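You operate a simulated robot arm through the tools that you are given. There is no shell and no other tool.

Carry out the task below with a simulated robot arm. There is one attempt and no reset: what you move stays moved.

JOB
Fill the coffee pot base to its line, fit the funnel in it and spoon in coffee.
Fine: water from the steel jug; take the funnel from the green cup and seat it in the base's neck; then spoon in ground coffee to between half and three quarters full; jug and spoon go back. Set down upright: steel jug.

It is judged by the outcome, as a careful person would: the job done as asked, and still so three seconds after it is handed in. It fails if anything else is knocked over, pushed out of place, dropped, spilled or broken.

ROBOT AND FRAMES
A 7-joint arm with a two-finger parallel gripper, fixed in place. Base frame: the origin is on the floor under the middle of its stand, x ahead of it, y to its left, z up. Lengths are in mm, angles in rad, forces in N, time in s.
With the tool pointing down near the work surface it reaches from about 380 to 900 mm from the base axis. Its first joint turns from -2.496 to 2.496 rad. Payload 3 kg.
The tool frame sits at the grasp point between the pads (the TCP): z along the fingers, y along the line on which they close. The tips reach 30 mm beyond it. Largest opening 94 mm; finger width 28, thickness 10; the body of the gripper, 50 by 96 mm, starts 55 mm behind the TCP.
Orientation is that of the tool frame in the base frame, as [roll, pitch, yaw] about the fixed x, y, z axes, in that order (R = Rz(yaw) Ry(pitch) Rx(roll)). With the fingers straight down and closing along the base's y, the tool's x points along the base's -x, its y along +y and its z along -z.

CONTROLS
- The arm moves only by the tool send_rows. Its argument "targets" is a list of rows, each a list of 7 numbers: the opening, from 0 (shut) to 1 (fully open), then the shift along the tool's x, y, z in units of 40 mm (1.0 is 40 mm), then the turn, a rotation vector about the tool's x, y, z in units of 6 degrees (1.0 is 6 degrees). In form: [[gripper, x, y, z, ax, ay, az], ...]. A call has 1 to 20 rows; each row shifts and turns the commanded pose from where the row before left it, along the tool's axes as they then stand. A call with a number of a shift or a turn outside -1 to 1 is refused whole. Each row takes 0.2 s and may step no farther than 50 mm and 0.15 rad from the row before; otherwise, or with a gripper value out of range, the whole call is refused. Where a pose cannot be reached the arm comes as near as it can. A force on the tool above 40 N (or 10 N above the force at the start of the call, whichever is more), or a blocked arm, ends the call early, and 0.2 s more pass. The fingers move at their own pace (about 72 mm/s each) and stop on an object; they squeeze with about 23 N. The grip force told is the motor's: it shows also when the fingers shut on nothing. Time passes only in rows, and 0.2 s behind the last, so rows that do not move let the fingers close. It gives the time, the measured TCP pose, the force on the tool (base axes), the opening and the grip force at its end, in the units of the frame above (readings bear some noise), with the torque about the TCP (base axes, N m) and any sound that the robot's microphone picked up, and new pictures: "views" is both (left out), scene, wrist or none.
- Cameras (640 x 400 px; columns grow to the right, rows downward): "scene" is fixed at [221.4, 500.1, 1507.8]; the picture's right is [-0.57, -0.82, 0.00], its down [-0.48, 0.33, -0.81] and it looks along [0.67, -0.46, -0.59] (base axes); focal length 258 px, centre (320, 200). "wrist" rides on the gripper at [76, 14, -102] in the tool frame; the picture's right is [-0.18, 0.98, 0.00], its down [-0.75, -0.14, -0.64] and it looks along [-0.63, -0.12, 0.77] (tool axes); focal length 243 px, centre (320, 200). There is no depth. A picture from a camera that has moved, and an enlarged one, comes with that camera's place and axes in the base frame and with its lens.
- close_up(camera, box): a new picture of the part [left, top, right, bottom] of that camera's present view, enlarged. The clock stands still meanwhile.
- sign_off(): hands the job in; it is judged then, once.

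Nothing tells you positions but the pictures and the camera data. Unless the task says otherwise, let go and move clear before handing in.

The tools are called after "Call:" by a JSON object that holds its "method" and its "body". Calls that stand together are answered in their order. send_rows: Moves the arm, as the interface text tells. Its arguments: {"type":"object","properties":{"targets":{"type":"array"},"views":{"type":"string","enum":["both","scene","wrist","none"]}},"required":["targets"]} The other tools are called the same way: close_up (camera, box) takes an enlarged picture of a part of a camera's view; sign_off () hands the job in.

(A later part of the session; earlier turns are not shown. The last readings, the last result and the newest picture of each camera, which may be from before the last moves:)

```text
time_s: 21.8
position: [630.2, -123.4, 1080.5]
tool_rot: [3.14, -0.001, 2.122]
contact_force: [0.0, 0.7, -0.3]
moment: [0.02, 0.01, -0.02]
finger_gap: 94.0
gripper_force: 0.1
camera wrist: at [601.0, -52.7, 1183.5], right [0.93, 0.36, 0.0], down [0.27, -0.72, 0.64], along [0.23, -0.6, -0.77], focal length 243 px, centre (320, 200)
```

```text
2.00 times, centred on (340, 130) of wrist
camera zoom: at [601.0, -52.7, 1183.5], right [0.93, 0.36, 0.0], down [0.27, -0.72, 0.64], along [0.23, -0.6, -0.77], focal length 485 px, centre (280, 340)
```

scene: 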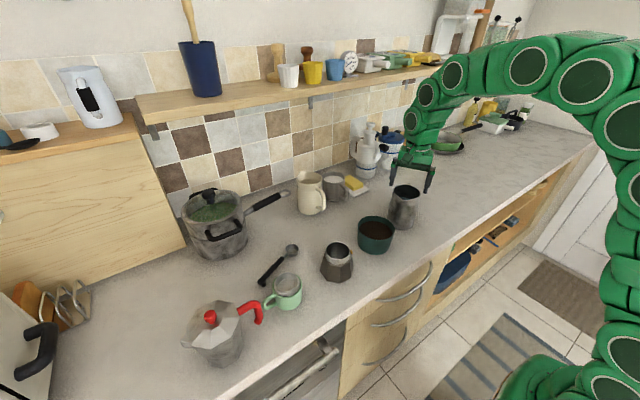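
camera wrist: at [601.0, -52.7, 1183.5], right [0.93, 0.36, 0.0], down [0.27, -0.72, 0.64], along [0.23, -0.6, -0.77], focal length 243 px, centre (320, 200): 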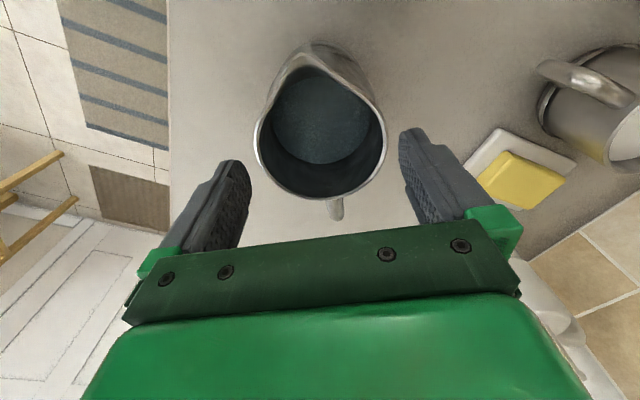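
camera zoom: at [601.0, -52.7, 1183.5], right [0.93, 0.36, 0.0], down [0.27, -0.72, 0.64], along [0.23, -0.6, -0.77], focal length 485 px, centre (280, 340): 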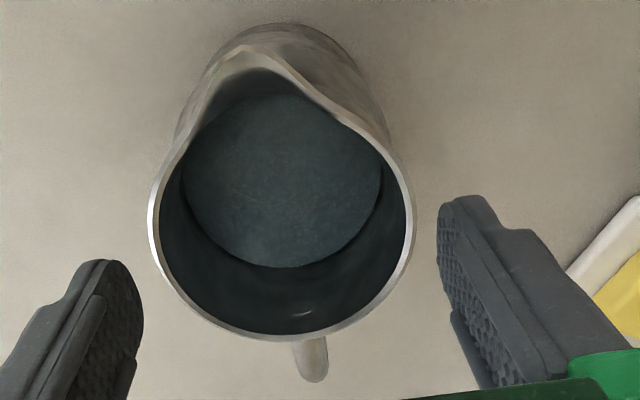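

The rim is nearer z=1038 and 85 mm across, and the fingers straddle it with about 4 mm on each side. I lower the fingers around the neck.

Call:
{"method": "send_rows", "body": {"targets": [[1, 0.04, 0.025, 0.5, 0, 0, 0], [1, 0, 0, 0.5, 0, 0, 0], [1, 0, 0, 0.4, 0, 0, 0], [1, 0, 0, 0.35, 0, 0, 0], [1, 0, 0, 0, 0, 0, 0]], "views": "both"}}

Call:
{"method": "close_up", "body": {"camera": "scene", "box": [370, 150, 440, 240]}}

Call:
{"method": "close_up", "body": {"camera": "wrist", "box": [180, 30, 460, 250]}}

```text
time_s: 23.0
position: [628.9, -121.4, 1009.2]
tool_rot: [3.141, 0.0, 2.12]
contact_force: [0.2, -0.6, 0.0]
moment: [0.03, -0.02, -0.01]
finger_gap: 93.9
gripper_force: 0.2
camera wrist: at [601.0, -49.9, 1112.2], right [0.93, 0.36, 0.0], down [0.27, -0.72, 0.64], along [0.23, -0.6, -0.77], focal length 243 px, centre (320, 200)
```

scene: 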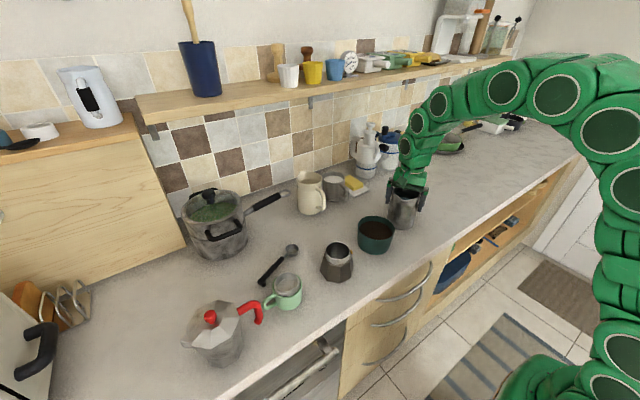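
wrist: 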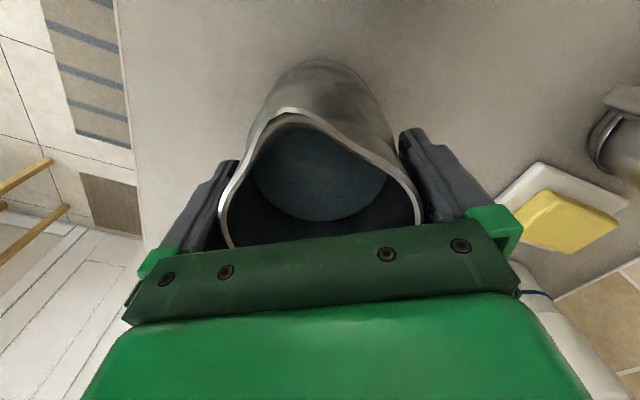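

```text
4.44 times, centred on (405, 195) of scene
camera zoom: at [221.4, 500.1, 1507.8], right [-0.57, -0.82, 0.0], down [-0.48, 0.33, -0.81], along [0.67, -0.46, -0.59], focal length 1146 px, centre (-58, 222)
```

zoom: 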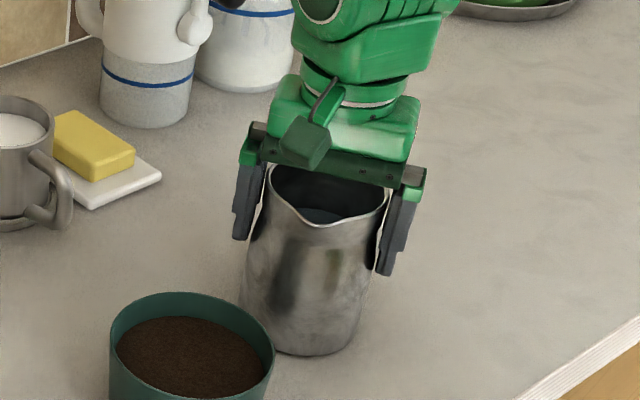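

```text
1.82 times, centred on (320, 140) of wrist
camera zoom: at [601.0, -49.9, 1112.2], right [0.93, 0.36, 0.0], down [0.27, -0.72, 0.64], along [0.23, -0.6, -0.77], focal length 441 px, centre (320, 309)
```

zoom: 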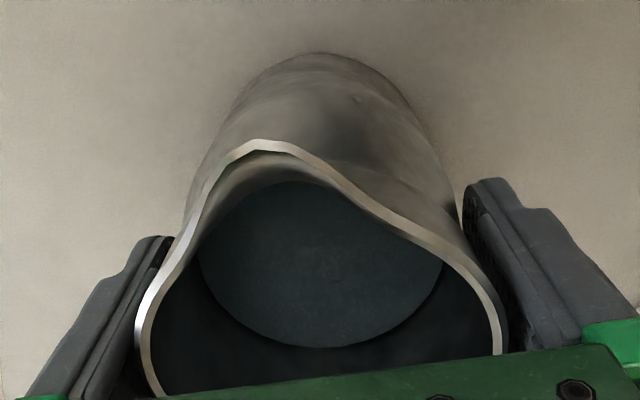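

The fingers are around the neck with no contact. I go 8 mm deeper and close the grip.

Call:
{"method": "send_rows", "body": {"targets": [[1, 0, 0, 0.2, 0, 0, 0], [1, 0, 0, 0, 0, 0, 0], [0.85, 0, 0, 0, 0, 0, 0], [0.6, 0, 0, 0, 0, 0, 0], [0, 0, 0, 0, 0, 0, 0], [0, 0, 0, 0, 0, 0, 0]], "views": "both"}}

Call:
{"method": "close_up", "body": {"camera": "scene", "box": [370, 150, 440, 240]}}

```text
time_s: 24.4
position: [630.1, -121.6, 1001.8]
tool_rot: [-3.14, 0.001, 2.121]
contact_force: [-0.2, -0.3, 0.1]
moment: [0.06, 0.04, -0.03]
finger_gap: 93.2
gripper_force: 22.7
camera wrist: at [601.3, -50.9, 1104.7], right [0.93, 0.36, 0.0], down [0.27, -0.72, 0.64], along [0.23, -0.6, -0.77], focal length 243 px, centre (320, 200)
```

scene: 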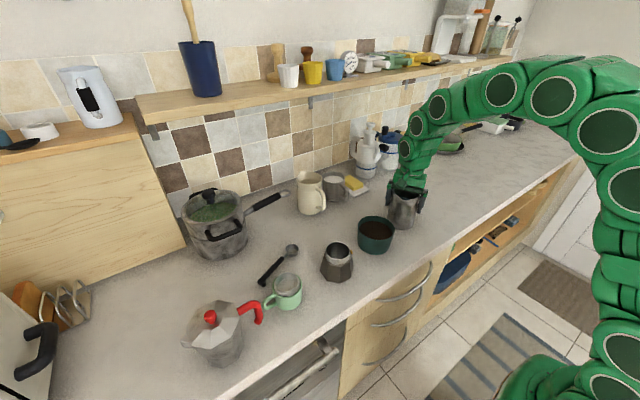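
wrist: 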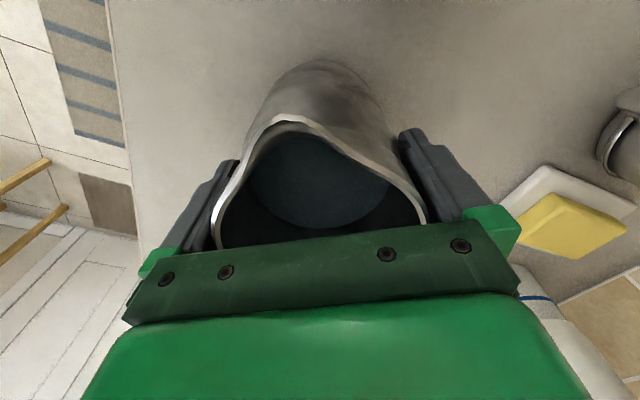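

```text
4.44 times, centred on (405, 195) of scene
camera zoom: at [221.4, 500.1, 1507.8], right [-0.57, -0.82, 0.0], down [-0.48, 0.33, -0.81], along [0.67, -0.46, -0.59], focal length 1146 px, centre (-58, 222)
```

zoom: 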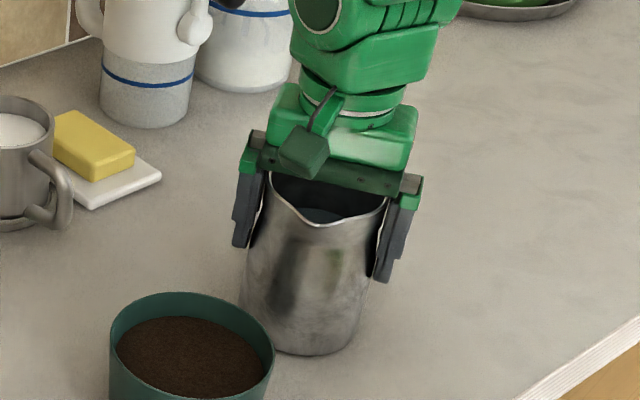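

The fingers stopped at 93.2 mm on the jug's bulge and hold with about 23 N. I lift gently to test the grip.

Call:
{"method": "send_rows", "body": {"targets": [[0, 0, 0, -0.1, 0, 0, 0], [0, 0, 0, -0.2, 0, 0, 0], [0, 0, 0, -0.3, 0, 0, 0], [0, 0, 0, 0, 0, 0, 0], [0, 0, 0, 0, 0, 0, 0]], "views": "both"}}

Call:
{"method": "close_up", "body": {"camera": "scene", "box": [370, 150, 440, 240]}}

```text
time_s: 25.6
position: [629.2, -122.9, 1025.8]
tool_rot: [-3.141, 0.001, 2.124]
contact_force: [1.1, -1.2, -3.8]
moment: [0.08, 0.05, -0.02]
finger_gap: 92.9
gripper_force: 23.2
camera wrist: at [601.0, -51.1, 1127.5], right [0.93, 0.36, 0.0], down [0.27, -0.72, 0.64], along [0.23, -0.6, -0.77], focal length 243 px, centre (320, 200)
```

scene: 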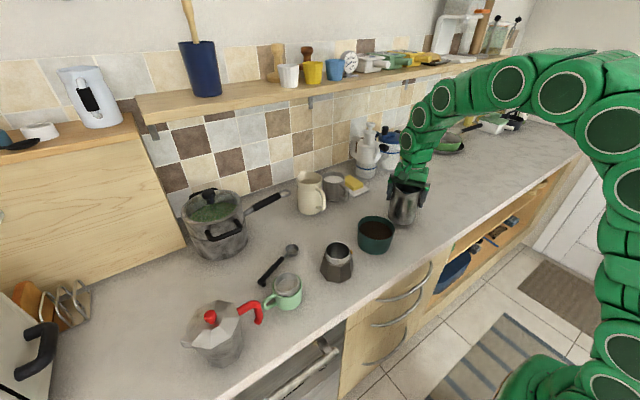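
wrist: 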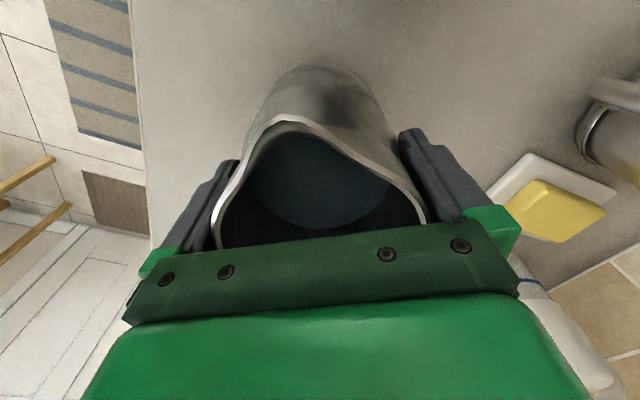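

```text
4.44 times, centred on (405, 195) of scene
camera zoom: at [221.4, 500.1, 1507.8], right [-0.57, -0.82, 0.0], down [-0.48, 0.33, -0.81], along [0.67, -0.46, -0.59], focal length 1146 px, centre (-58, 222)
```

zoom: 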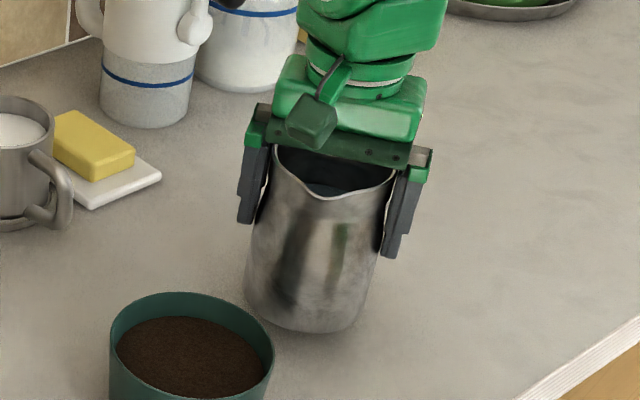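

The lift reads about 0.39 kg and the jug is steady. I raise it clear of everything, then turn it so the spout will point toward about 235° (-x,-y). That keeps the hand and jug out of the scene camera's line to the base while pouring.

Call:
{"method": "send_rows", "body": {"targets": [[0, 0, 0, -0.5, 0, 0, 0], [0, 0, 0, -0.9, 0, 0, 0], [0, 0, 0, -0.9, 0, 0, 0], [0, 0, 0, -0.6, 0, 0, -0.4], [0, 0, 0, 0, 0, 0, -1], [0, 0, 0, 0, 0, 0, -1], [0, 0, 0, 0, 0, 0, -1], [0, 0, 0, 0, 0, 0, -1], [0, 0, 0, 0, 0, 0, -1], [0, 0, 0, 0, 0, 0, -1], [0, 0, 0, 0, 0, 0, -1], [0, 0, 0, 0, 0, 0, -1], [0, 0, 0, 0, 0, 0, -1], [0, 0, 0, 0, 0, 0, -1], [0, 0, 0, 0, 0, 0, -1], [0, 0, 0, 0, 0, 0, -1], [0, 0, 0, 0, 0, 0, -1], [0, 0, 0, 0, 0, 0, -0.5], [0, 0, 0, 0, 0, 0, 0]], "views": "both"}}

```text
time_s: 29.6
position: [629.2, -123.3, 1140.8]
tool_rot: [-3.14, 0.0, -2.704]
contact_force: [-0.5, -0.2, -4.1]
moment: [-0.03, 0.03, -0.04]
finger_gap: 92.5
gripper_force: 22.9
camera wrist: at [554.5, -143.7, 1244.0], right [-0.25, 0.97, 0.0], down [0.74, 0.19, 0.64], along [0.62, 0.16, -0.77], focal length 243 px, centre (320, 200)
```

scene: 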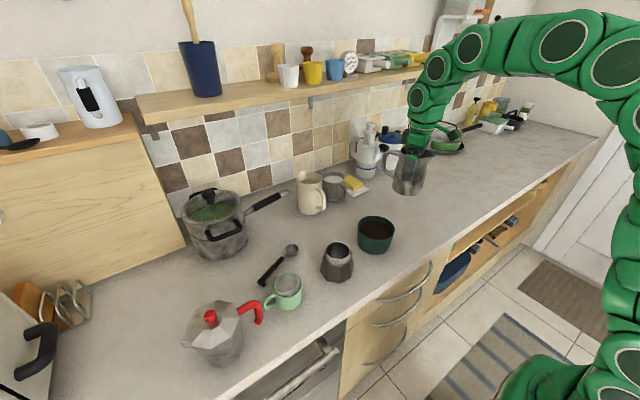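
wrist: 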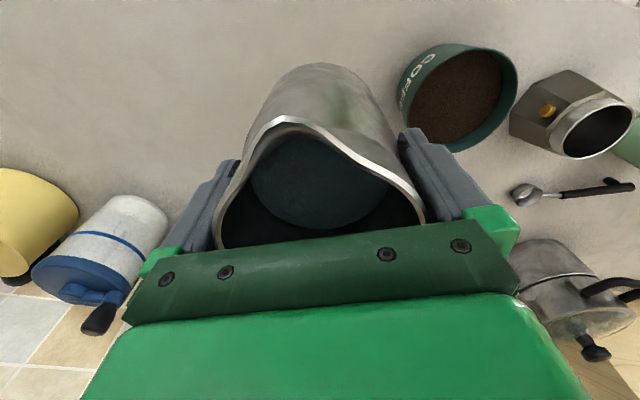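

Call:
{"method": "send_rows", "body": {"targets": [[0, 0, 0, 0, 0, 0, -1], [0, 0, 0, 0, 0, 0, -1], [0, 0, 0, 0, 0, 0, -1], [0, 0, 0, 0, 0, 0, -1], [0, 0, 0, 0, 0, 0, -1], [0, -0.421, 0.29, 0, 0, 0, 0], [0, -0.842, 0.579, 0, 0, 0, 0], [0, -0.842, 0.579, 0, 0, 0, 0], [0, -0.842, 0.579, 0, 0, 0, 0], [0, -0.842, 0.579, 0, 0, 0, 0], [0, -0.842, 0.579, 0, 0, 0, 0], [0, -0.842, 0.579, 0, 0, 0, 0], [0, -0.842, 0.579, 0, 0, 0, 0], [0, -0.842, 0.579, 0, 0, 0, 0], [0, -0.421, 0.29, 0, 0, 0, 0], [0, 0, 0, 0, 0, 0, 0], [0, 0, 0, 0, 0, 0, 0]], "views": "both"}}

```text
time_s: 33.2
position: [632.6, 245.5, 1139.6]
tool_rot: [3.14, 0.002, -2.183]
contact_force: [0.9, -0.3, -3.8]
moment: [-0.03, 0.02, 0.03]
finger_gap: 92.3
gripper_force: 23.5
camera wrist: at [577.2, 190.0, 1242.2], right [-0.7, 0.71, 0.0], down [0.55, 0.54, 0.64], along [0.46, 0.45, -0.77], focal length 243 px, centre (320, 200)
```

scene: 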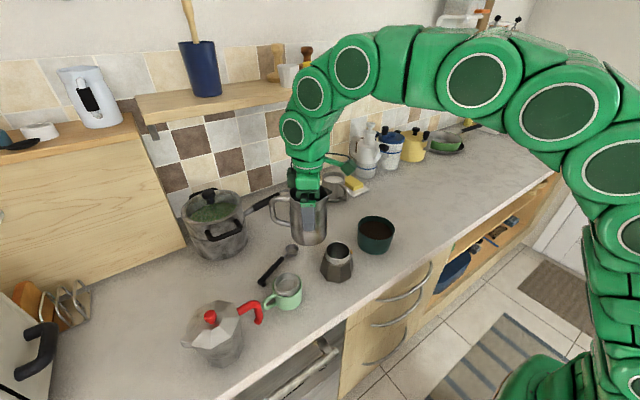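
wrist: 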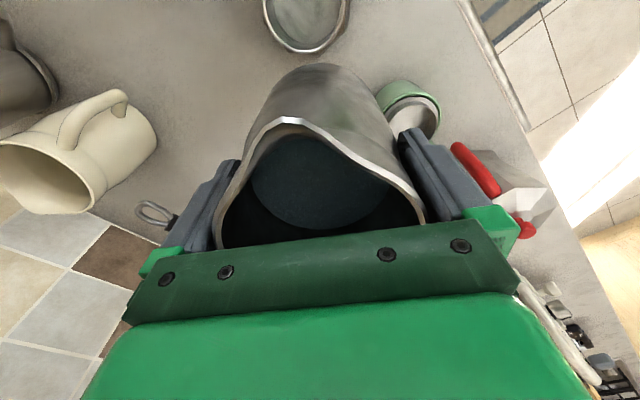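

The jug is held steadily over the area behind the base. I tilt it to 48° while still high (water should not yet reach the lip) and look.

Call:
{"method": "send_rows", "body": {"targets": [[0, 0, 0, 0, 0, -0.5, 0], [0, 0, 0, 0, 0, -1, 0], [0, 0, 0, 0, 0, -1, 0], [0, 0, 0, 0, 0, -1, 0], [0, 0, 0, 0, 0, -1, 0], [0, 0, 0, 0, 0, -1, 0], [0, 0, 0, 0, 0, -1, 0], [0, 0, 0, 0, 0, -1, 0], [0, 0, 0, 0, 0, -0.5, 0], [0, 0, 0, 0, 0, 0, 0]], "views": "both"}}

Call:
{"method": "close_up", "body": {"camera": "scene", "box": [250, 130, 410, 290]}}

```text
time_s: 35.4
position: [631.9, 244.4, 1141.3]
tool_rot: [-3.139, 0.84, -2.181]
contact_force: [-0.4, -0.2, -4.5]
moment: [-0.08, 0.1, -0.01]
finger_gap: 92.4
gripper_force: 23.1
camera wrist: at [547.9, 147.7, 1153.7], right [-0.73, 0.66, 0.14], down [0.13, -0.06, 0.99], along [0.67, 0.74, -0.04], focal length 243 px, centre (320, 200)
```

scene: 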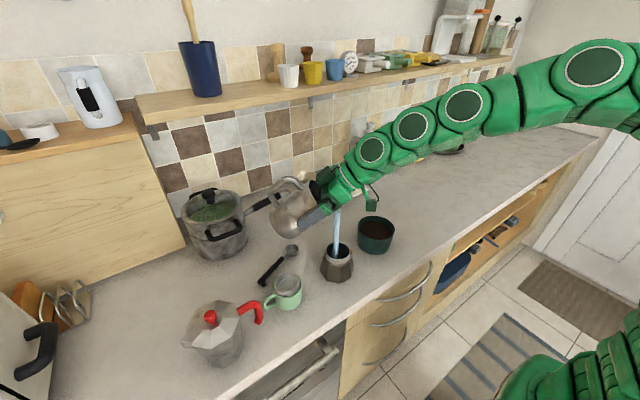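
wrist: 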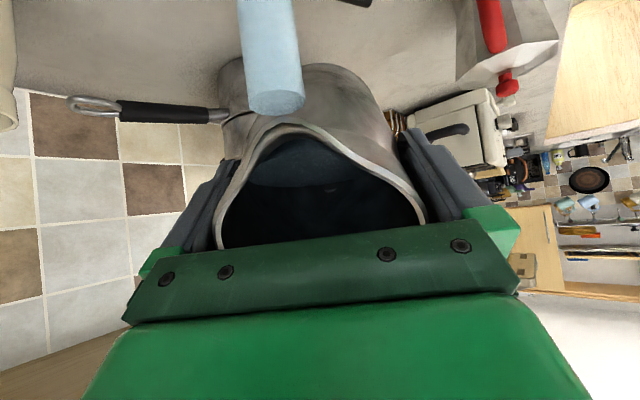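

```text
2.50 times, centred on (330, 210) of scene
camera zoom: at [221.4, 500.1, 1507.8], right [-0.57, -0.82, 0.0], down [-0.48, 0.33, -0.81], along [0.67, -0.46, -0.59], focal length 645 px, centre (295, 175)
```

zoom: 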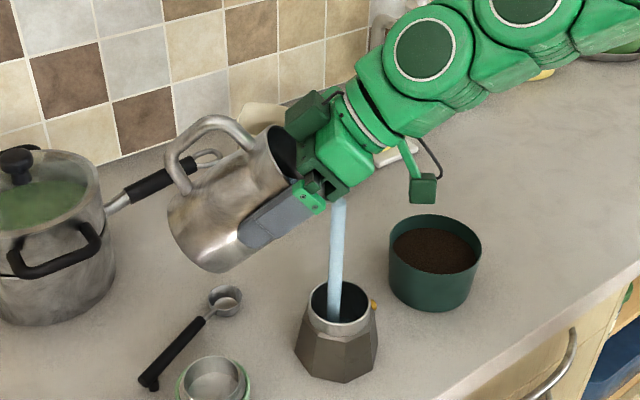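

Water is already pouring, and the stream seems to fall into the base's neck. I check where it lands and the level before letting any more time pass.

Call:
{"method": "close_up", "body": {"camera": "scene", "box": [318, 230, 358, 285]}}

Call:
{"method": "close_up", "body": {"camera": "scene", "box": [326, 238, 354, 264]}}

Call:
{"method": "close_up", "body": {"camera": "scene", "box": [310, 170, 360, 220]}}

```text
7.27 times, centred on (338, 258) of scene
camera zoom: at [221.4, 500.1, 1507.8], right [-0.57, -0.82, 0.0], down [-0.48, 0.33, -0.81], along [0.67, -0.46, -0.59], focal length 1875 px, centre (189, -218)
```

zoom: 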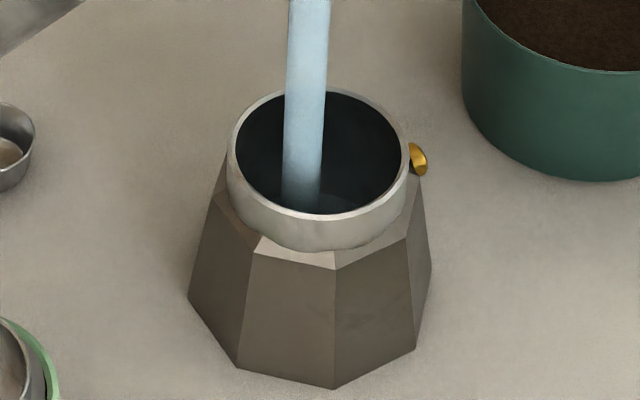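

```text
15.38 times, centred on (340, 251) of scene
camera zoom: at [221.4, 500.1, 1507.8], right [-0.57, -0.82, 0.0], down [-0.48, 0.33, -0.81], along [0.67, -0.46, -0.59], focal length 3967 px, centre (12, -585)
```

zoom: 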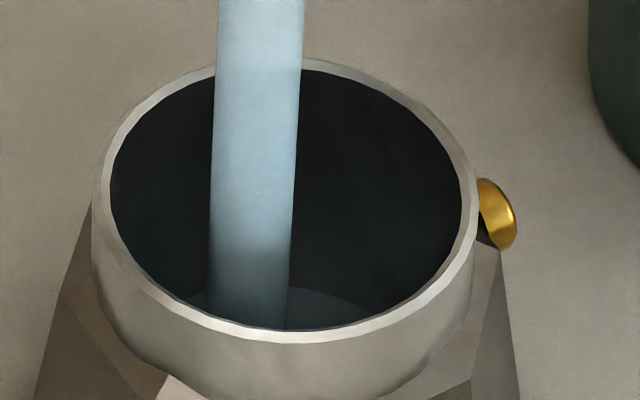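

```text
8.00 times, centred on (335, 195) of scene
camera zoom: at [221.4, 500.1, 1507.8], right [-0.57, -0.82, 0.0], down [-0.48, 0.33, -0.81], along [0.67, -0.46, -0.59], focal length 2063 px, centre (200, 240)
```

zoom: 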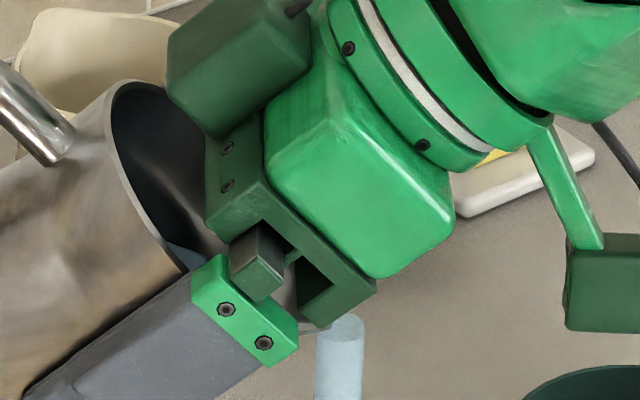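

The stream falls inside the neck and the base has only a little water. The valve centre works out near z=954 and the rim near z=983. I hold this tilt in short steps and watch the level.

Call:
{"method": "send_rows", "body": {"targets": [[0, 0, 0, 0, 0, 0, 0]], "views": "scene"}}

Call:
{"method": "close_up", "body": {"camera": "scene", "box": [326, 238, 354, 264]}}

```text
time_s: 35.8
position: [633.8, 244.7, 1141.1]
tool_rot: [-3.141, 0.837, -2.182]
contact_force: [0.2, 0.3, -3.4]
moment: [-0.06, 0.07, -0.02]
finger_gap: 92.4
gripper_force: 23.3
```

scene: 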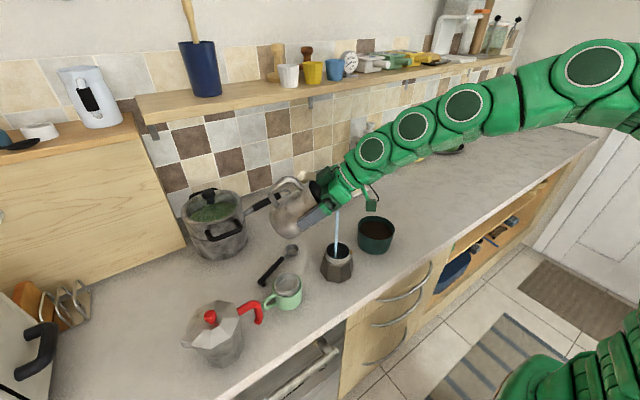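

```text
15.38 times, centred on (340, 251) of scene
camera zoom: at [221.4, 500.1, 1507.8], right [-0.57, -0.82, 0.0], down [-0.48, 0.33, -0.81], along [0.67, -0.46, -0.59], focal length 3967 px, centre (12, -585)
```

zoom: 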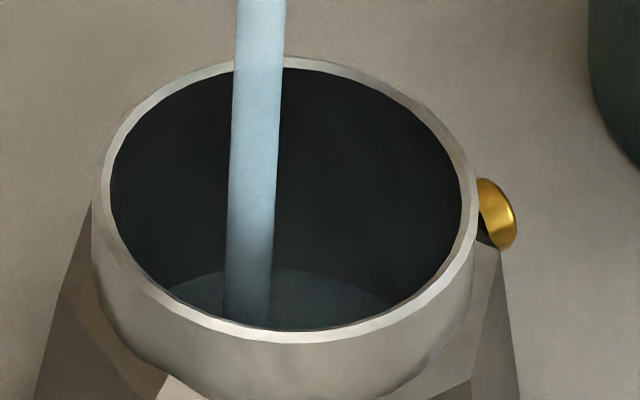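

The flow is gentle and level-limited, with the stream about 7 mm off centre and inside the neck. I wait a little longer at this tilt, shifting the jug a few mm so the stream is more central.

Call:
{"method": "send_rows", "body": {"targets": [[0, 0.05, 0, -0.055, 0, 0, 0], [0, 0.05, 0, -0.055, 0, 0, 0], [0, 0, 0, 0, 0, 0, 0]], "views": "scene"}}

Call:
{"method": "close_up", "body": {"camera": "scene", "box": [326, 238, 354, 264]}}

Call:
{"method": "close_up", "body": {"camera": "scene", "box": [260, 150, 380, 290]}}

```text
time_s: 36.6
position: [628.8, 240.0, 1140.4]
tool_rot: [3.14, 0.839, -2.182]
contact_force: [0.0, -0.1, -3.6]
moment: [-0.08, 0.06, 0.0]
finger_gap: 92.3
gripper_force: 23.1
```

scene: 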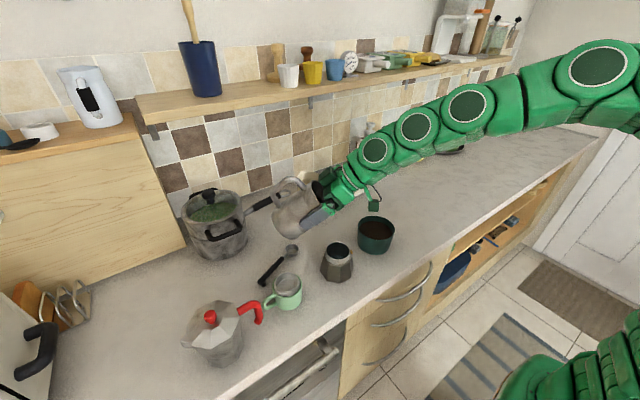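

```text
15.38 times, centred on (340, 251) of scene
camera zoom: at [221.4, 500.1, 1507.8], right [-0.57, -0.82, 0.0], down [-0.48, 0.33, -0.81], along [0.67, -0.46, -0.59], focal length 3967 px, centre (12, -585)
```

zoom: 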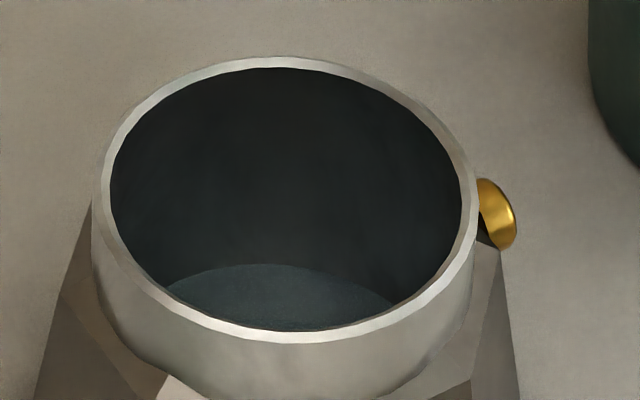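

```text
2.86 times, centred on (320, 220) of scene
camera zoom: at [221.4, 500.1, 1507.8], right [-0.57, -0.82, 0.0], down [-0.48, 0.33, -0.81], along [0.67, -0.46, -0.59], focal length 737 px, centre (320, 143)
```

zoom: 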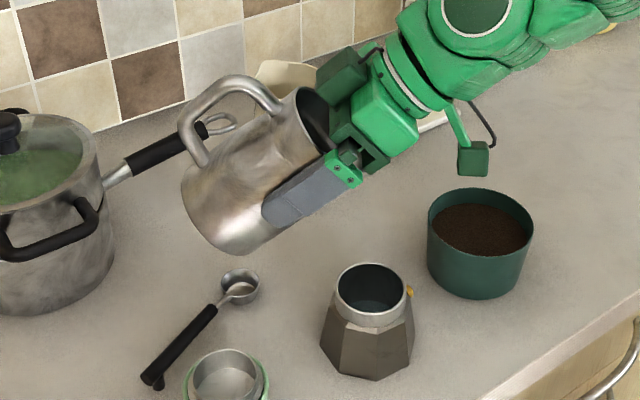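

The flow stopped by itself at 48°, and the level is still well below the valve. I tilt 4° more and let it run out to the new balance.

Call:
{"method": "send_rows", "body": {"targets": [[0, 0, 0, 0, 0, -0.35, 0], [0, 0, 0, 0, 0, -0.35, 0], [0, 0, 0, 0, 0, 0, 0]], "views": "none"}}

Call:
{"method": "close_up", "body": {"camera": "scene", "box": [326, 238, 354, 264]}}

```text
time_s: 37.4
position: [629.7, 239.4, 1139.9]
tool_rot: [-3.141, 0.911, -2.182]
contact_force: [0.4, 0.0, -2.7]
moment: [-0.13, 0.09, 0.01]
finger_gap: 92.3
gripper_force: 22.8
```

```text
15.38 times, centred on (340, 251) of scene
camera zoom: at [221.4, 500.1, 1507.8], right [-0.57, -0.82, 0.0], down [-0.48, 0.33, -0.81], along [0.67, -0.46, -0.59], focal length 3967 px, centre (12, -585)
```

zoom: 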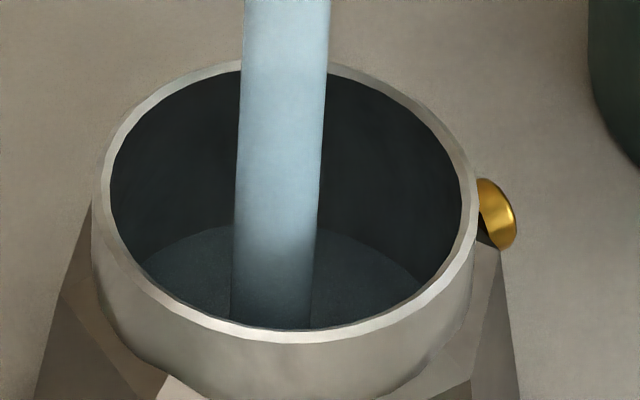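

Call:
{"method": "send_rows", "body": {"targets": [[0, 0, 0, 0, 0, 0, 0]], "views": "none"}}

Call:
{"method": "close_up", "body": {"camera": "scene", "box": [326, 238, 354, 264]}}

```text
time_s: 37.8
position: [630.0, 240.1, 1140.5]
tool_rot: [-3.14, 0.911, -2.182]
contact_force: [0.2, 0.8, -3.5]
moment: [-0.14, 0.08, 0.01]
finger_gap: 92.3
gripper_force: 22.8
```

```text
15.38 times, centred on (340, 251) of scene
camera zoom: at [221.4, 500.1, 1507.8], right [-0.57, -0.82, 0.0], down [-0.48, 0.33, -0.81], along [0.67, -0.46, -0.59], focal length 3967 px, centre (12, -585)
```

zoom: 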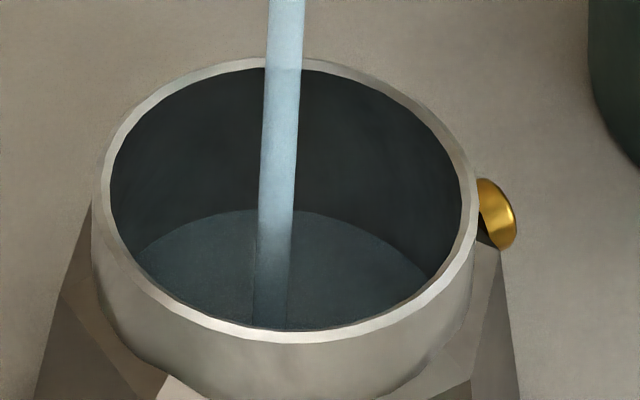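

Call:
{"method": "send_rows", "body": {"targets": [[0, 0, 0, 0, 0, 0, 0], [0, 0, 0, 0, 0, 0, 0]], "views": "none"}}

Call:
{"method": "close_up", "body": {"camera": "scene", "box": [326, 238, 354, 264]}}

Call:
{"method": "close_up", "body": {"camera": "scene", "box": [260, 150, 380, 290]}}

```text
time_s: 38.4
position: [629.4, 240.3, 1140.8]
tool_rot: [-3.14, 0.911, -2.183]
contact_force: [0.2, -0.4, -3.2]
moment: [-0.1, 0.0, 0.0]
finger_gap: 92.2
gripper_force: 23.0
```

```text
15.38 times, centred on (340, 251) of scene
camera zoom: at [221.4, 500.1, 1507.8], right [-0.57, -0.82, 0.0], down [-0.48, 0.33, -0.81], along [0.67, -0.46, -0.59], focal length 3967 px, centre (12, -585)
```

zoom: 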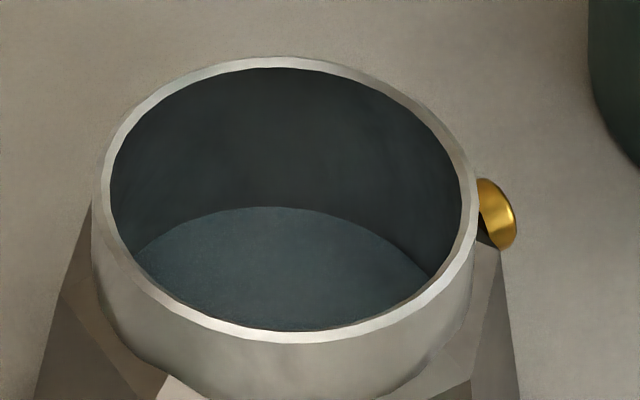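

```text
2.86 times, centred on (320, 220) of scene
camera zoom: at [221.4, 500.1, 1507.8], right [-0.57, -0.82, 0.0], down [-0.48, 0.33, -0.81], along [0.67, -0.46, -0.59], focal length 737 px, centre (320, 143)
```

zoom: 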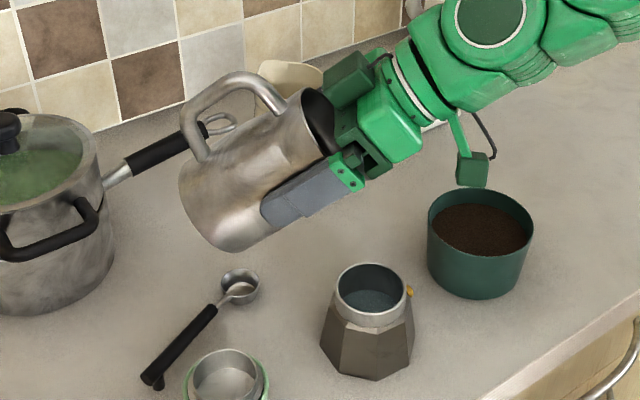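

The flow stopped at 52° with the level near z=943, about 10 mm below the valve centre. I add about 1.4° more for a small top-up.

Call:
{"method": "send_rows", "body": {"targets": [[0, 0, 0, 0, 0, -0.23, 0], [0, 0, 0, 0, 0, 0, 0], [0, 0, 0, 0, 0, 0, 0], [0, 0, 0, 0, 0, 0, 0], [0, 0, 0, 0, 0, 0, 0]], "views": "none"}}

Call:
{"method": "close_up", "body": {"camera": "scene", "box": [326, 238, 354, 264]}}

```text
time_s: 39.6
position: [629.8, 240.2, 1140.9]
tool_rot: [-3.141, 0.936, -2.181]
contact_force: [0.0, -0.3, -3.8]
moment: [-0.13, 0.09, 0.0]
finger_gap: 92.4
gripper_force: 22.9
```

```text
15.38 times, centred on (340, 251) of scene
camera zoom: at [221.4, 500.1, 1507.8], right [-0.57, -0.82, 0.0], down [-0.48, 0.33, -0.81], along [0.67, -0.46, -0.59], focal length 3967 px, centre (12, -585)
```

zoom: 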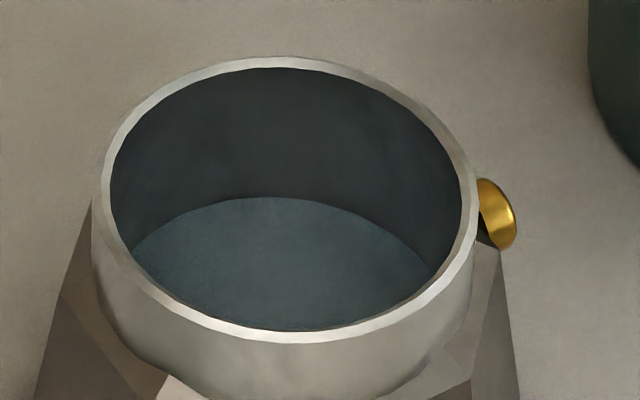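

The level is now near z=946. I top up once more by about 2.2°.

Call:
{"method": "send_rows", "body": {"targets": [[0, 0, 0, 0, 0, -0.37, 0], [0, 0, 0, 0, 0, 0, 0], [0, 0, 0, 0, 0, 0, 0], [0, 0, 0, 0, 0, 0, 0], [0, 0, 0, 0, 0, 0, 0]], "views": "none"}}

Call:
{"method": "close_up", "body": {"camera": "scene", "box": [326, 238, 354, 264]}}

```text
time_s: 40.8
position: [629.6, 239.2, 1140.8]
tool_rot: [3.141, 0.973, -2.183]
contact_force: [-0.1, 0.4, -3.0]
moment: [-0.15, 0.1, -0.03]
finger_gap: 92.3
gripper_force: 23.8
```

```text
15.38 times, centred on (340, 251) of scene
camera zoom: at [221.4, 500.1, 1507.8], right [-0.57, -0.82, 0.0], down [-0.48, 0.33, -0.81], along [0.67, -0.46, -0.59], focal length 3967 px, centre (12, -585)
```

zoom: 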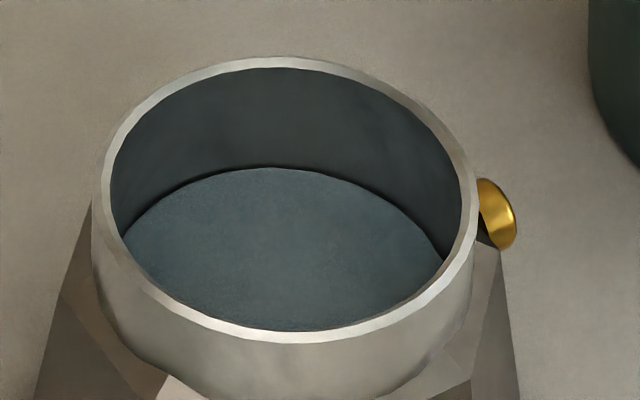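

The level is now about at the valve's height, so I stop. I tilt the jug back upright above the counter.

Call:
{"method": "send_rows", "body": {"targets": [[0, 0, 0, 0, 0, 0.7, 0], [0, 0, 0, 0, 0, 1, 0], [0, 0, 0, 0, 0, 1, 0], [0, 0, 0, 0, 0, 1, 0], [0, 0, 0, 0, 0, 1, 0], [0, 0, 0, 0, 0, 1, 0], [0, 0, 0, 0, 0, 1, 0], [0, 0, 0, 0, 0, 1, 0], [0, 0, 0, 0, 0, 1, 0], [0, 0, 0, 0, 0, 0.6, 0], [0, -0.5, 0, -0.3, 0, 0, 0], [0, -0.5, 0, 0, 0, 0, 0], [0, -0.5, 0, 0, 0, 0, 0], [0, 0, 0, 0, 0, 0, 0]], "views": "both"}}

Call:
{"method": "close_up", "body": {"camera": "scene", "box": [310, 225, 370, 290]}}

Call:
{"method": "close_up", "body": {"camera": "wrist", "box": [260, 0, 380, 90]}}

```text
time_s: 43.8
position: [662.9, 289.6, 1151.6]
tool_rot: [-3.141, 0.002, -2.181]
contact_force: [-1.2, 0.5, -2.5]
moment: [-0.07, 0.03, -0.02]
finger_gap: 90.6
gripper_force: 22.9
camera wrist: at [607.0, 234.8, 1255.8], right [-0.7, 0.71, 0.0], down [0.55, 0.54, 0.64], along [0.46, 0.45, -0.77], focal length 243 px, centre (320, 200)
```

scene: 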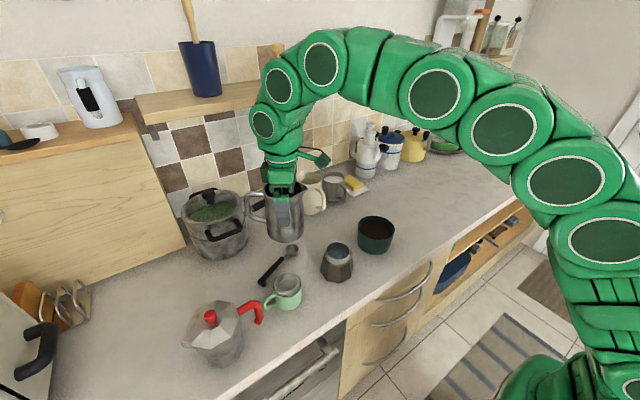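
wrist: 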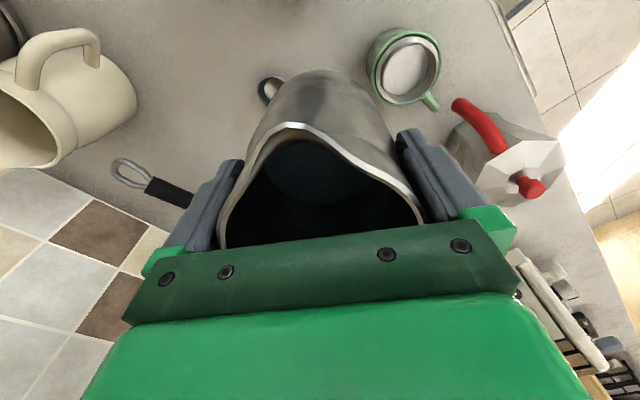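

```text
6.15 times, centred on (340, 258) of scene
camera zoom: at [221.4, 500.1, 1507.8], right [-0.57, -0.82, 0.0], down [-0.48, 0.33, -0.81], along [0.67, -0.46, -0.59], focal length 1587 px, centre (197, -154)
```

zoom: 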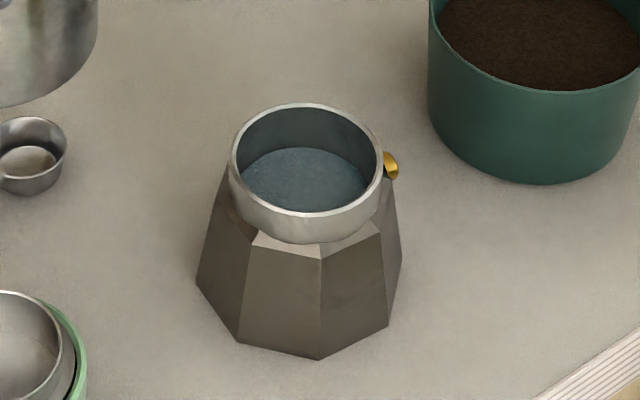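

```text
4.44 times, centred on (320, 45) of wrist
camera zoom: at [607.0, 234.8, 1255.8], right [-0.7, 0.71, 0.0], down [0.55, 0.54, 0.64], along [0.46, 0.45, -0.77], focal length 1078 px, centre (320, 889)
```

zoom: 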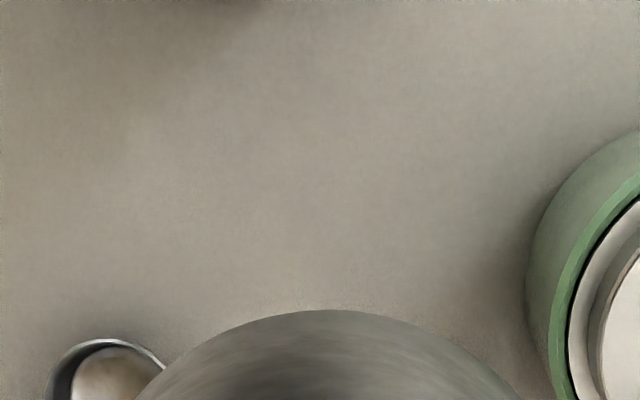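

The finger gap dropped to 90.6 mm, so the jug may have shifted a little in the grip. I look closely before moving on.

Call:
{"method": "close_up", "body": {"camera": "wrist", "box": [180, 60, 460, 260]}}

Call:
{"method": "close_up", "body": {"camera": "scene", "box": [240, 150, 340, 250]}}

```text
2.00 times, centred on (320, 160) of wrist
camera zoom: at [607.0, 234.8, 1255.8], right [-0.7, 0.71, 0.0], down [0.55, 0.54, 0.64], along [0.46, 0.45, -0.77], focal length 485 px, centre (320, 280)
```

zoom: 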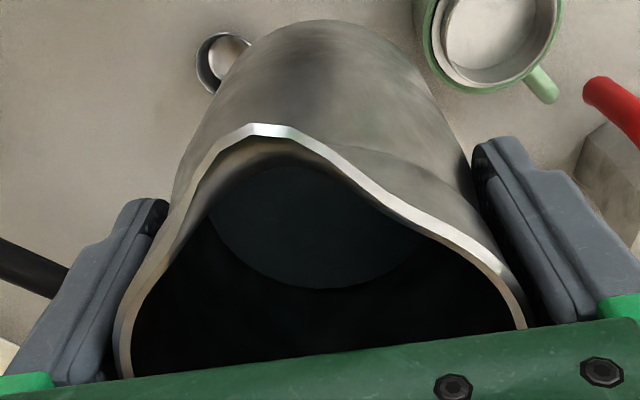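

```text
4.00 times, centred on (290, 200) of scene
camera zoom: at [221.4, 500.1, 1507.8], right [-0.57, -0.82, 0.0], down [-0.48, 0.33, -0.81], along [0.67, -0.46, -0.59], focal length 1031 px, centre (440, 200)
```

zoom: 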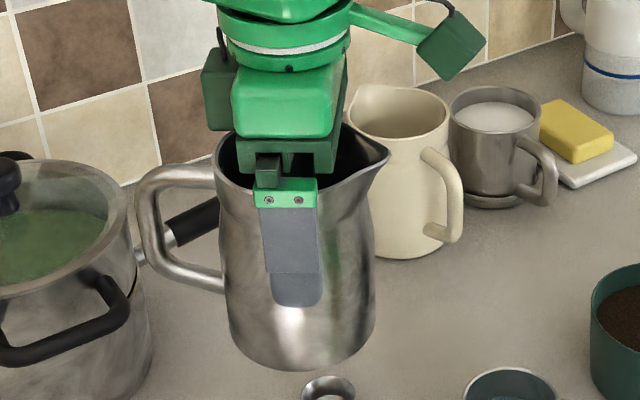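

The jug is still firmly held and about upright. I carry it back toward its original spot, slowly, over the counter.

Call:
{"method": "send_rows", "body": {"targets": [[0, 0.32, -0.187, 0, 0, 0, 0], [0, 0.637, -0.373, 0, 0, 0, 0], [0, 0.637, -0.373, 0, 0, 0, 0], [0, 0.637, -0.373, 0, 0, 0, 0], [0, 0.637, -0.373, 0, 0, 0, 0], [0, 0.637, -0.373, 0, 0, 0, 0], [0, 0.637, -0.373, 0, 0, 0, 0], [0, 0.637, -0.373, 0, 0, 0, 0], [0, 0.637, -0.373, 0, 0, 0, 0], [0, 0.637, -0.373, 0, 0, 0, 0], [0, 0.637, -0.373, 0, 0, 0, 0], [0, 0.637, -0.373, 0, 0, 0, 0], [0, 0.637, -0.373, 0, 0, 0, 0], [0, 0.637, -0.373, 0, 0, 0, 0], [0, 0.32, -0.187, 0, 0, 0, 0], [0, 0, 0, 0, 0, 0, 0]], "views": "both"}}

```text
time_s: 47.2
position: [630.6, -124.5, 1152.9]
tool_rot: [3.139, -0.001, -2.182]
contact_force: [0.2, 0.4, -4.0]
moment: [-0.05, -0.01, -0.02]
finger_gap: 90.5
gripper_force: 23.3
camera wrist: at [575.0, -180.0, 1255.8], right [-0.7, 0.71, 0.0], down [0.55, 0.54, 0.64], along [0.46, 0.45, -0.77], focal length 243 px, centre (320, 200)
```

scene: 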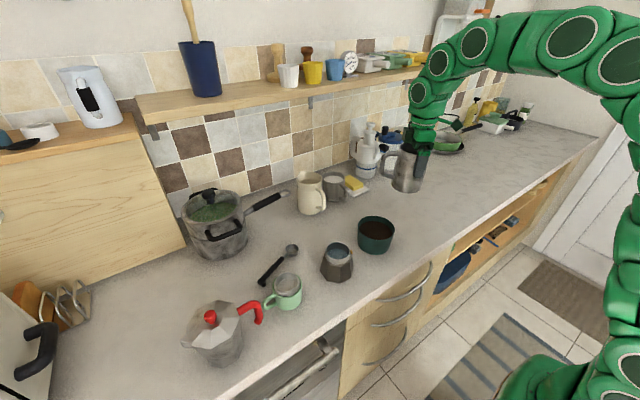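
wrist: 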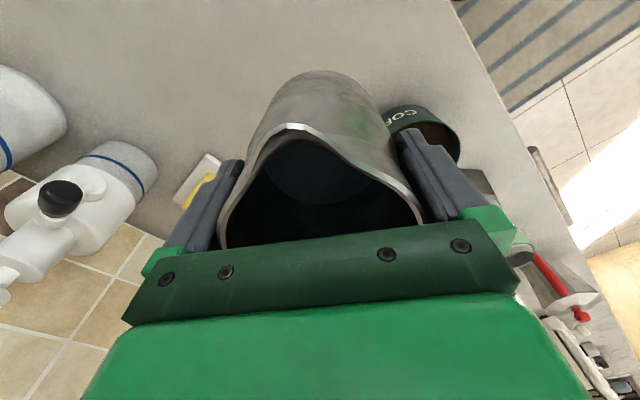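

Call:
{"method": "send_rows", "body": {"targets": [[0, 0, 0, 0.2, 0, 0, 0.5], [0, 0, 0, 0.2, 0, 0, 1], [0, 0, 0, 0.2, 0, 0, 1], [0, 0, 0, 0.2, 0, 0, 1], [0, 0, 0, 0.2, 0, 0, 1], [0, 0, 0, 0.2, 0, 0, 1], [0, 0, 0, 0.2, 0, 0, 1], [0, 0, 0, 0.2, 0, 0, 1], [0, 0, 0, 0, 0, 0, 1], [0, 0, 0, 0, 0, 0, 1], [0, 0, 0, 0, 0, 0, 1], [0, 0, 0, 0, 0, 0, 1], [0, 0, 0, 0, 0, 0, 1], [0, 0, 0, 0, 0, 0, 1], [0, 0, 0, 0, 0, 0, 1], [0, 0, 0, 0, 0, 0, 1], [0, 0, 0, 0, 0, 0, 1], [0, 0, 0, 0, 0, 0, 1], [0, 0, 0, 0, 0, 0, 1], [0, 0, 0, 0, 0, 0, 0.4]], "views": "both"}}

Call:
{"method": "close_up", "body": {"camera": "scene", "box": [370, 120, 440, 220]}}

```text
time_s: 51.4
position: [629.5, -123.0, 1088.1]
tool_rot: [-3.141, -0.002, 2.12]
contact_force: [-0.3, -0.4, -3.0]
moment: [0.07, 0.0, -0.02]
finger_gap: 90.1
gripper_force: 23.1
camera wrist: at [602.0, -52.2, 1191.6], right [0.93, 0.36, 0.0], down [0.27, -0.72, 0.64], along [0.23, -0.6, -0.77], focal length 243 px, centre (320, 200)
```

scene: 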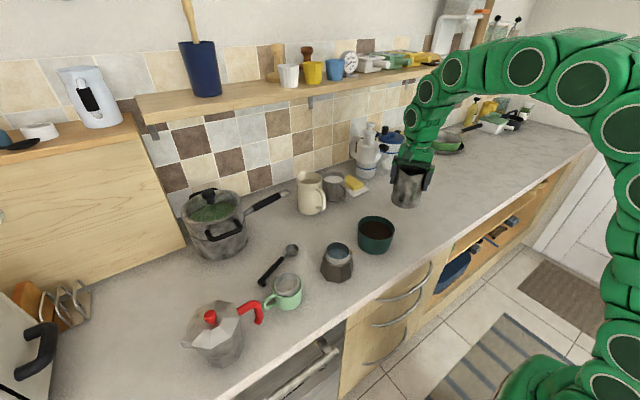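
wrist: 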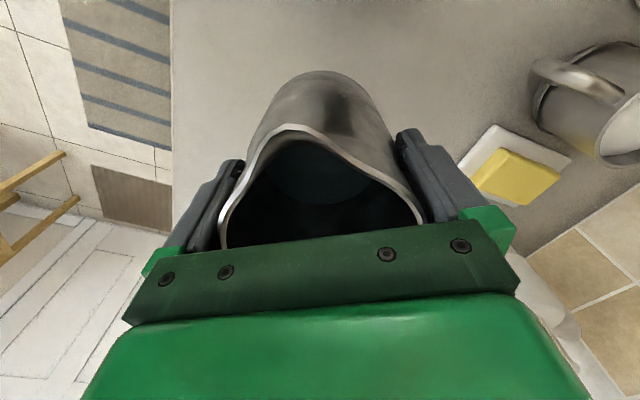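

```text
4.00 times, centred on (405, 170) of scene
camera zoom: at [221.4, 500.1, 1507.8], right [-0.57, -0.82, 0.0], down [-0.48, 0.33, -0.81], along [0.67, -0.46, -0.59], focal length 1031 px, centre (-20, 320)
```

zoom: 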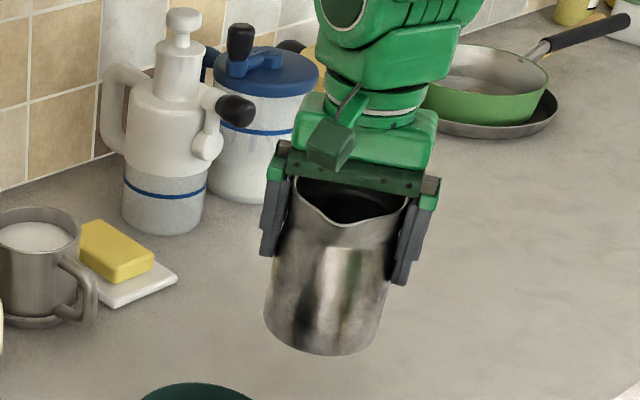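

The jug is over its original spot in its original orientation. I lower it to just above the counter, then feel for contact in small steps.

Call:
{"method": "send_rows", "body": {"targets": [[0, 0, 0, 0.4, 0, 0, 0], [0, 0, 0, 0.5, 0, 0, 0], [0, 0, 0, 0.5, 0, 0, 0], [0, 0, 0, 0.35, 0, 0, 0], [0, 0, 0, 0.1, 0, 0, 0], [0, 0, 0, 0, 0, 0, 0]], "views": "scene"}}

Call:
{"method": "close_up", "body": {"camera": "scene", "box": [370, 150, 440, 240]}}

```text
time_s: 52.8
position: [630.5, -122.8, 1014.6]
tool_rot: [3.141, -0.001, 2.124]
contact_force: [0.6, 0.7, -4.2]
moment: [0.04, 0.04, 0.0]
finger_gap: 90.1
gripper_force: 23.3
```

scene: 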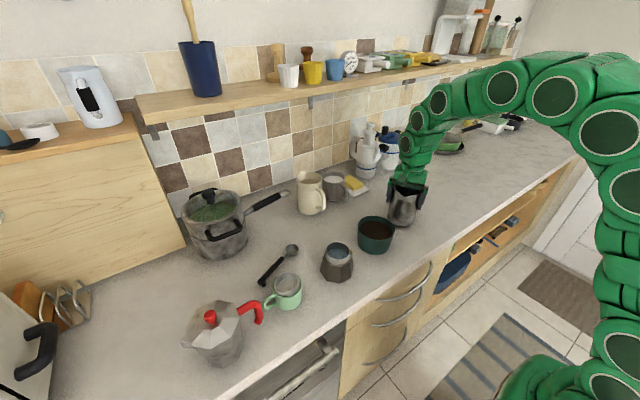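

```text
4.44 times, centred on (405, 195) of scene
camera zoom: at [221.4, 500.1, 1507.8], right [-0.57, -0.82, 0.0], down [-0.48, 0.33, -0.81], along [0.67, -0.46, -0.59], focal length 1146 px, centre (-58, 222)
```

zoom: 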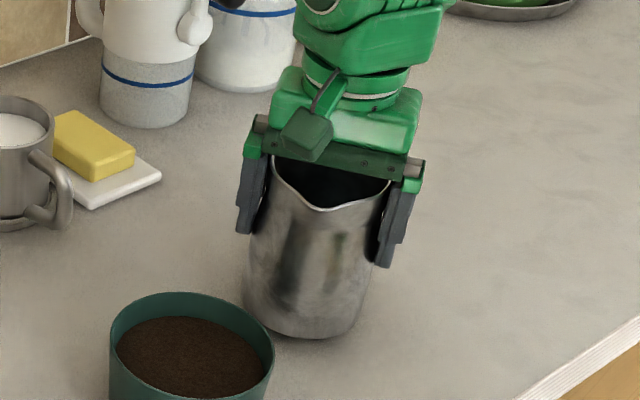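

The lip and bottom both sit about 4–5 mm higher in the grip than before, so the jug is upright. I lower the last stretch in small steps.

Call:
{"method": "send_rows", "body": {"targets": [[0, 0, 0, 0.15, 0, 0, 0], [0, 0, 0, 0.1, 0, 0, 0], [0, 0, 0, 0.05, 0, 0, 0], [0, 0, 0, 0.04, 0, 0, 0], [0, 0, 0, 0, 0, 0, 0]], "views": "none"}}

Call:
{"method": "send_rows", "body": {"targets": [[0, 0, 0, 0.05, 0, 0, 0], [0, 0, 0, 0, 0, 0, 0]], "views": "none"}}

Call:
{"method": "close_up", "body": {"camera": "scene", "box": [370, 150, 440, 240]}}

```text
time_s: 54.0
position: [629.4, -122.7, 1001.5]
tool_rot: [-3.141, 0.0, 2.123]
contact_force: [-4.2, 5.3, 17.2]
moment: [-0.24, -0.05, -0.01]
finger_gap: 88.5
gripper_force: 23.1
```

```text
time_s: 54.6
position: [628.3, -124.3, 999.2]
tool_rot: [3.141, -0.001, 2.123]
contact_force: [-1.0, 6.6, 16.2]
moment: [-0.21, -0.13, 0.03]
finger_gap: 87.9
gripper_force: 23.1
```

```text
4.44 times, centred on (405, 195) of scene
camera zoom: at [221.4, 500.1, 1507.8], right [-0.57, -0.82, 0.0], down [-0.48, 0.33, -0.81], along [0.67, -0.46, -0.59], focal length 1146 px, centre (-58, 222)
```

zoom: 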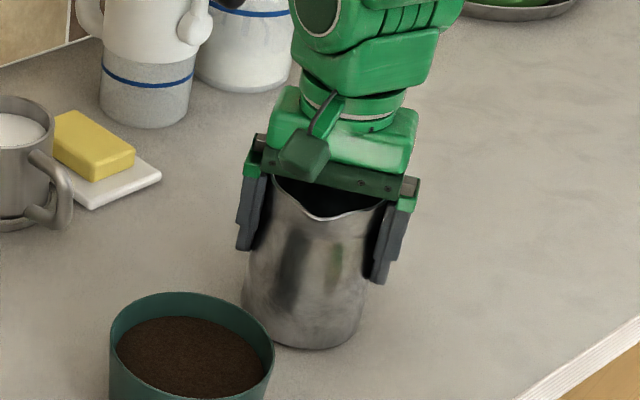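

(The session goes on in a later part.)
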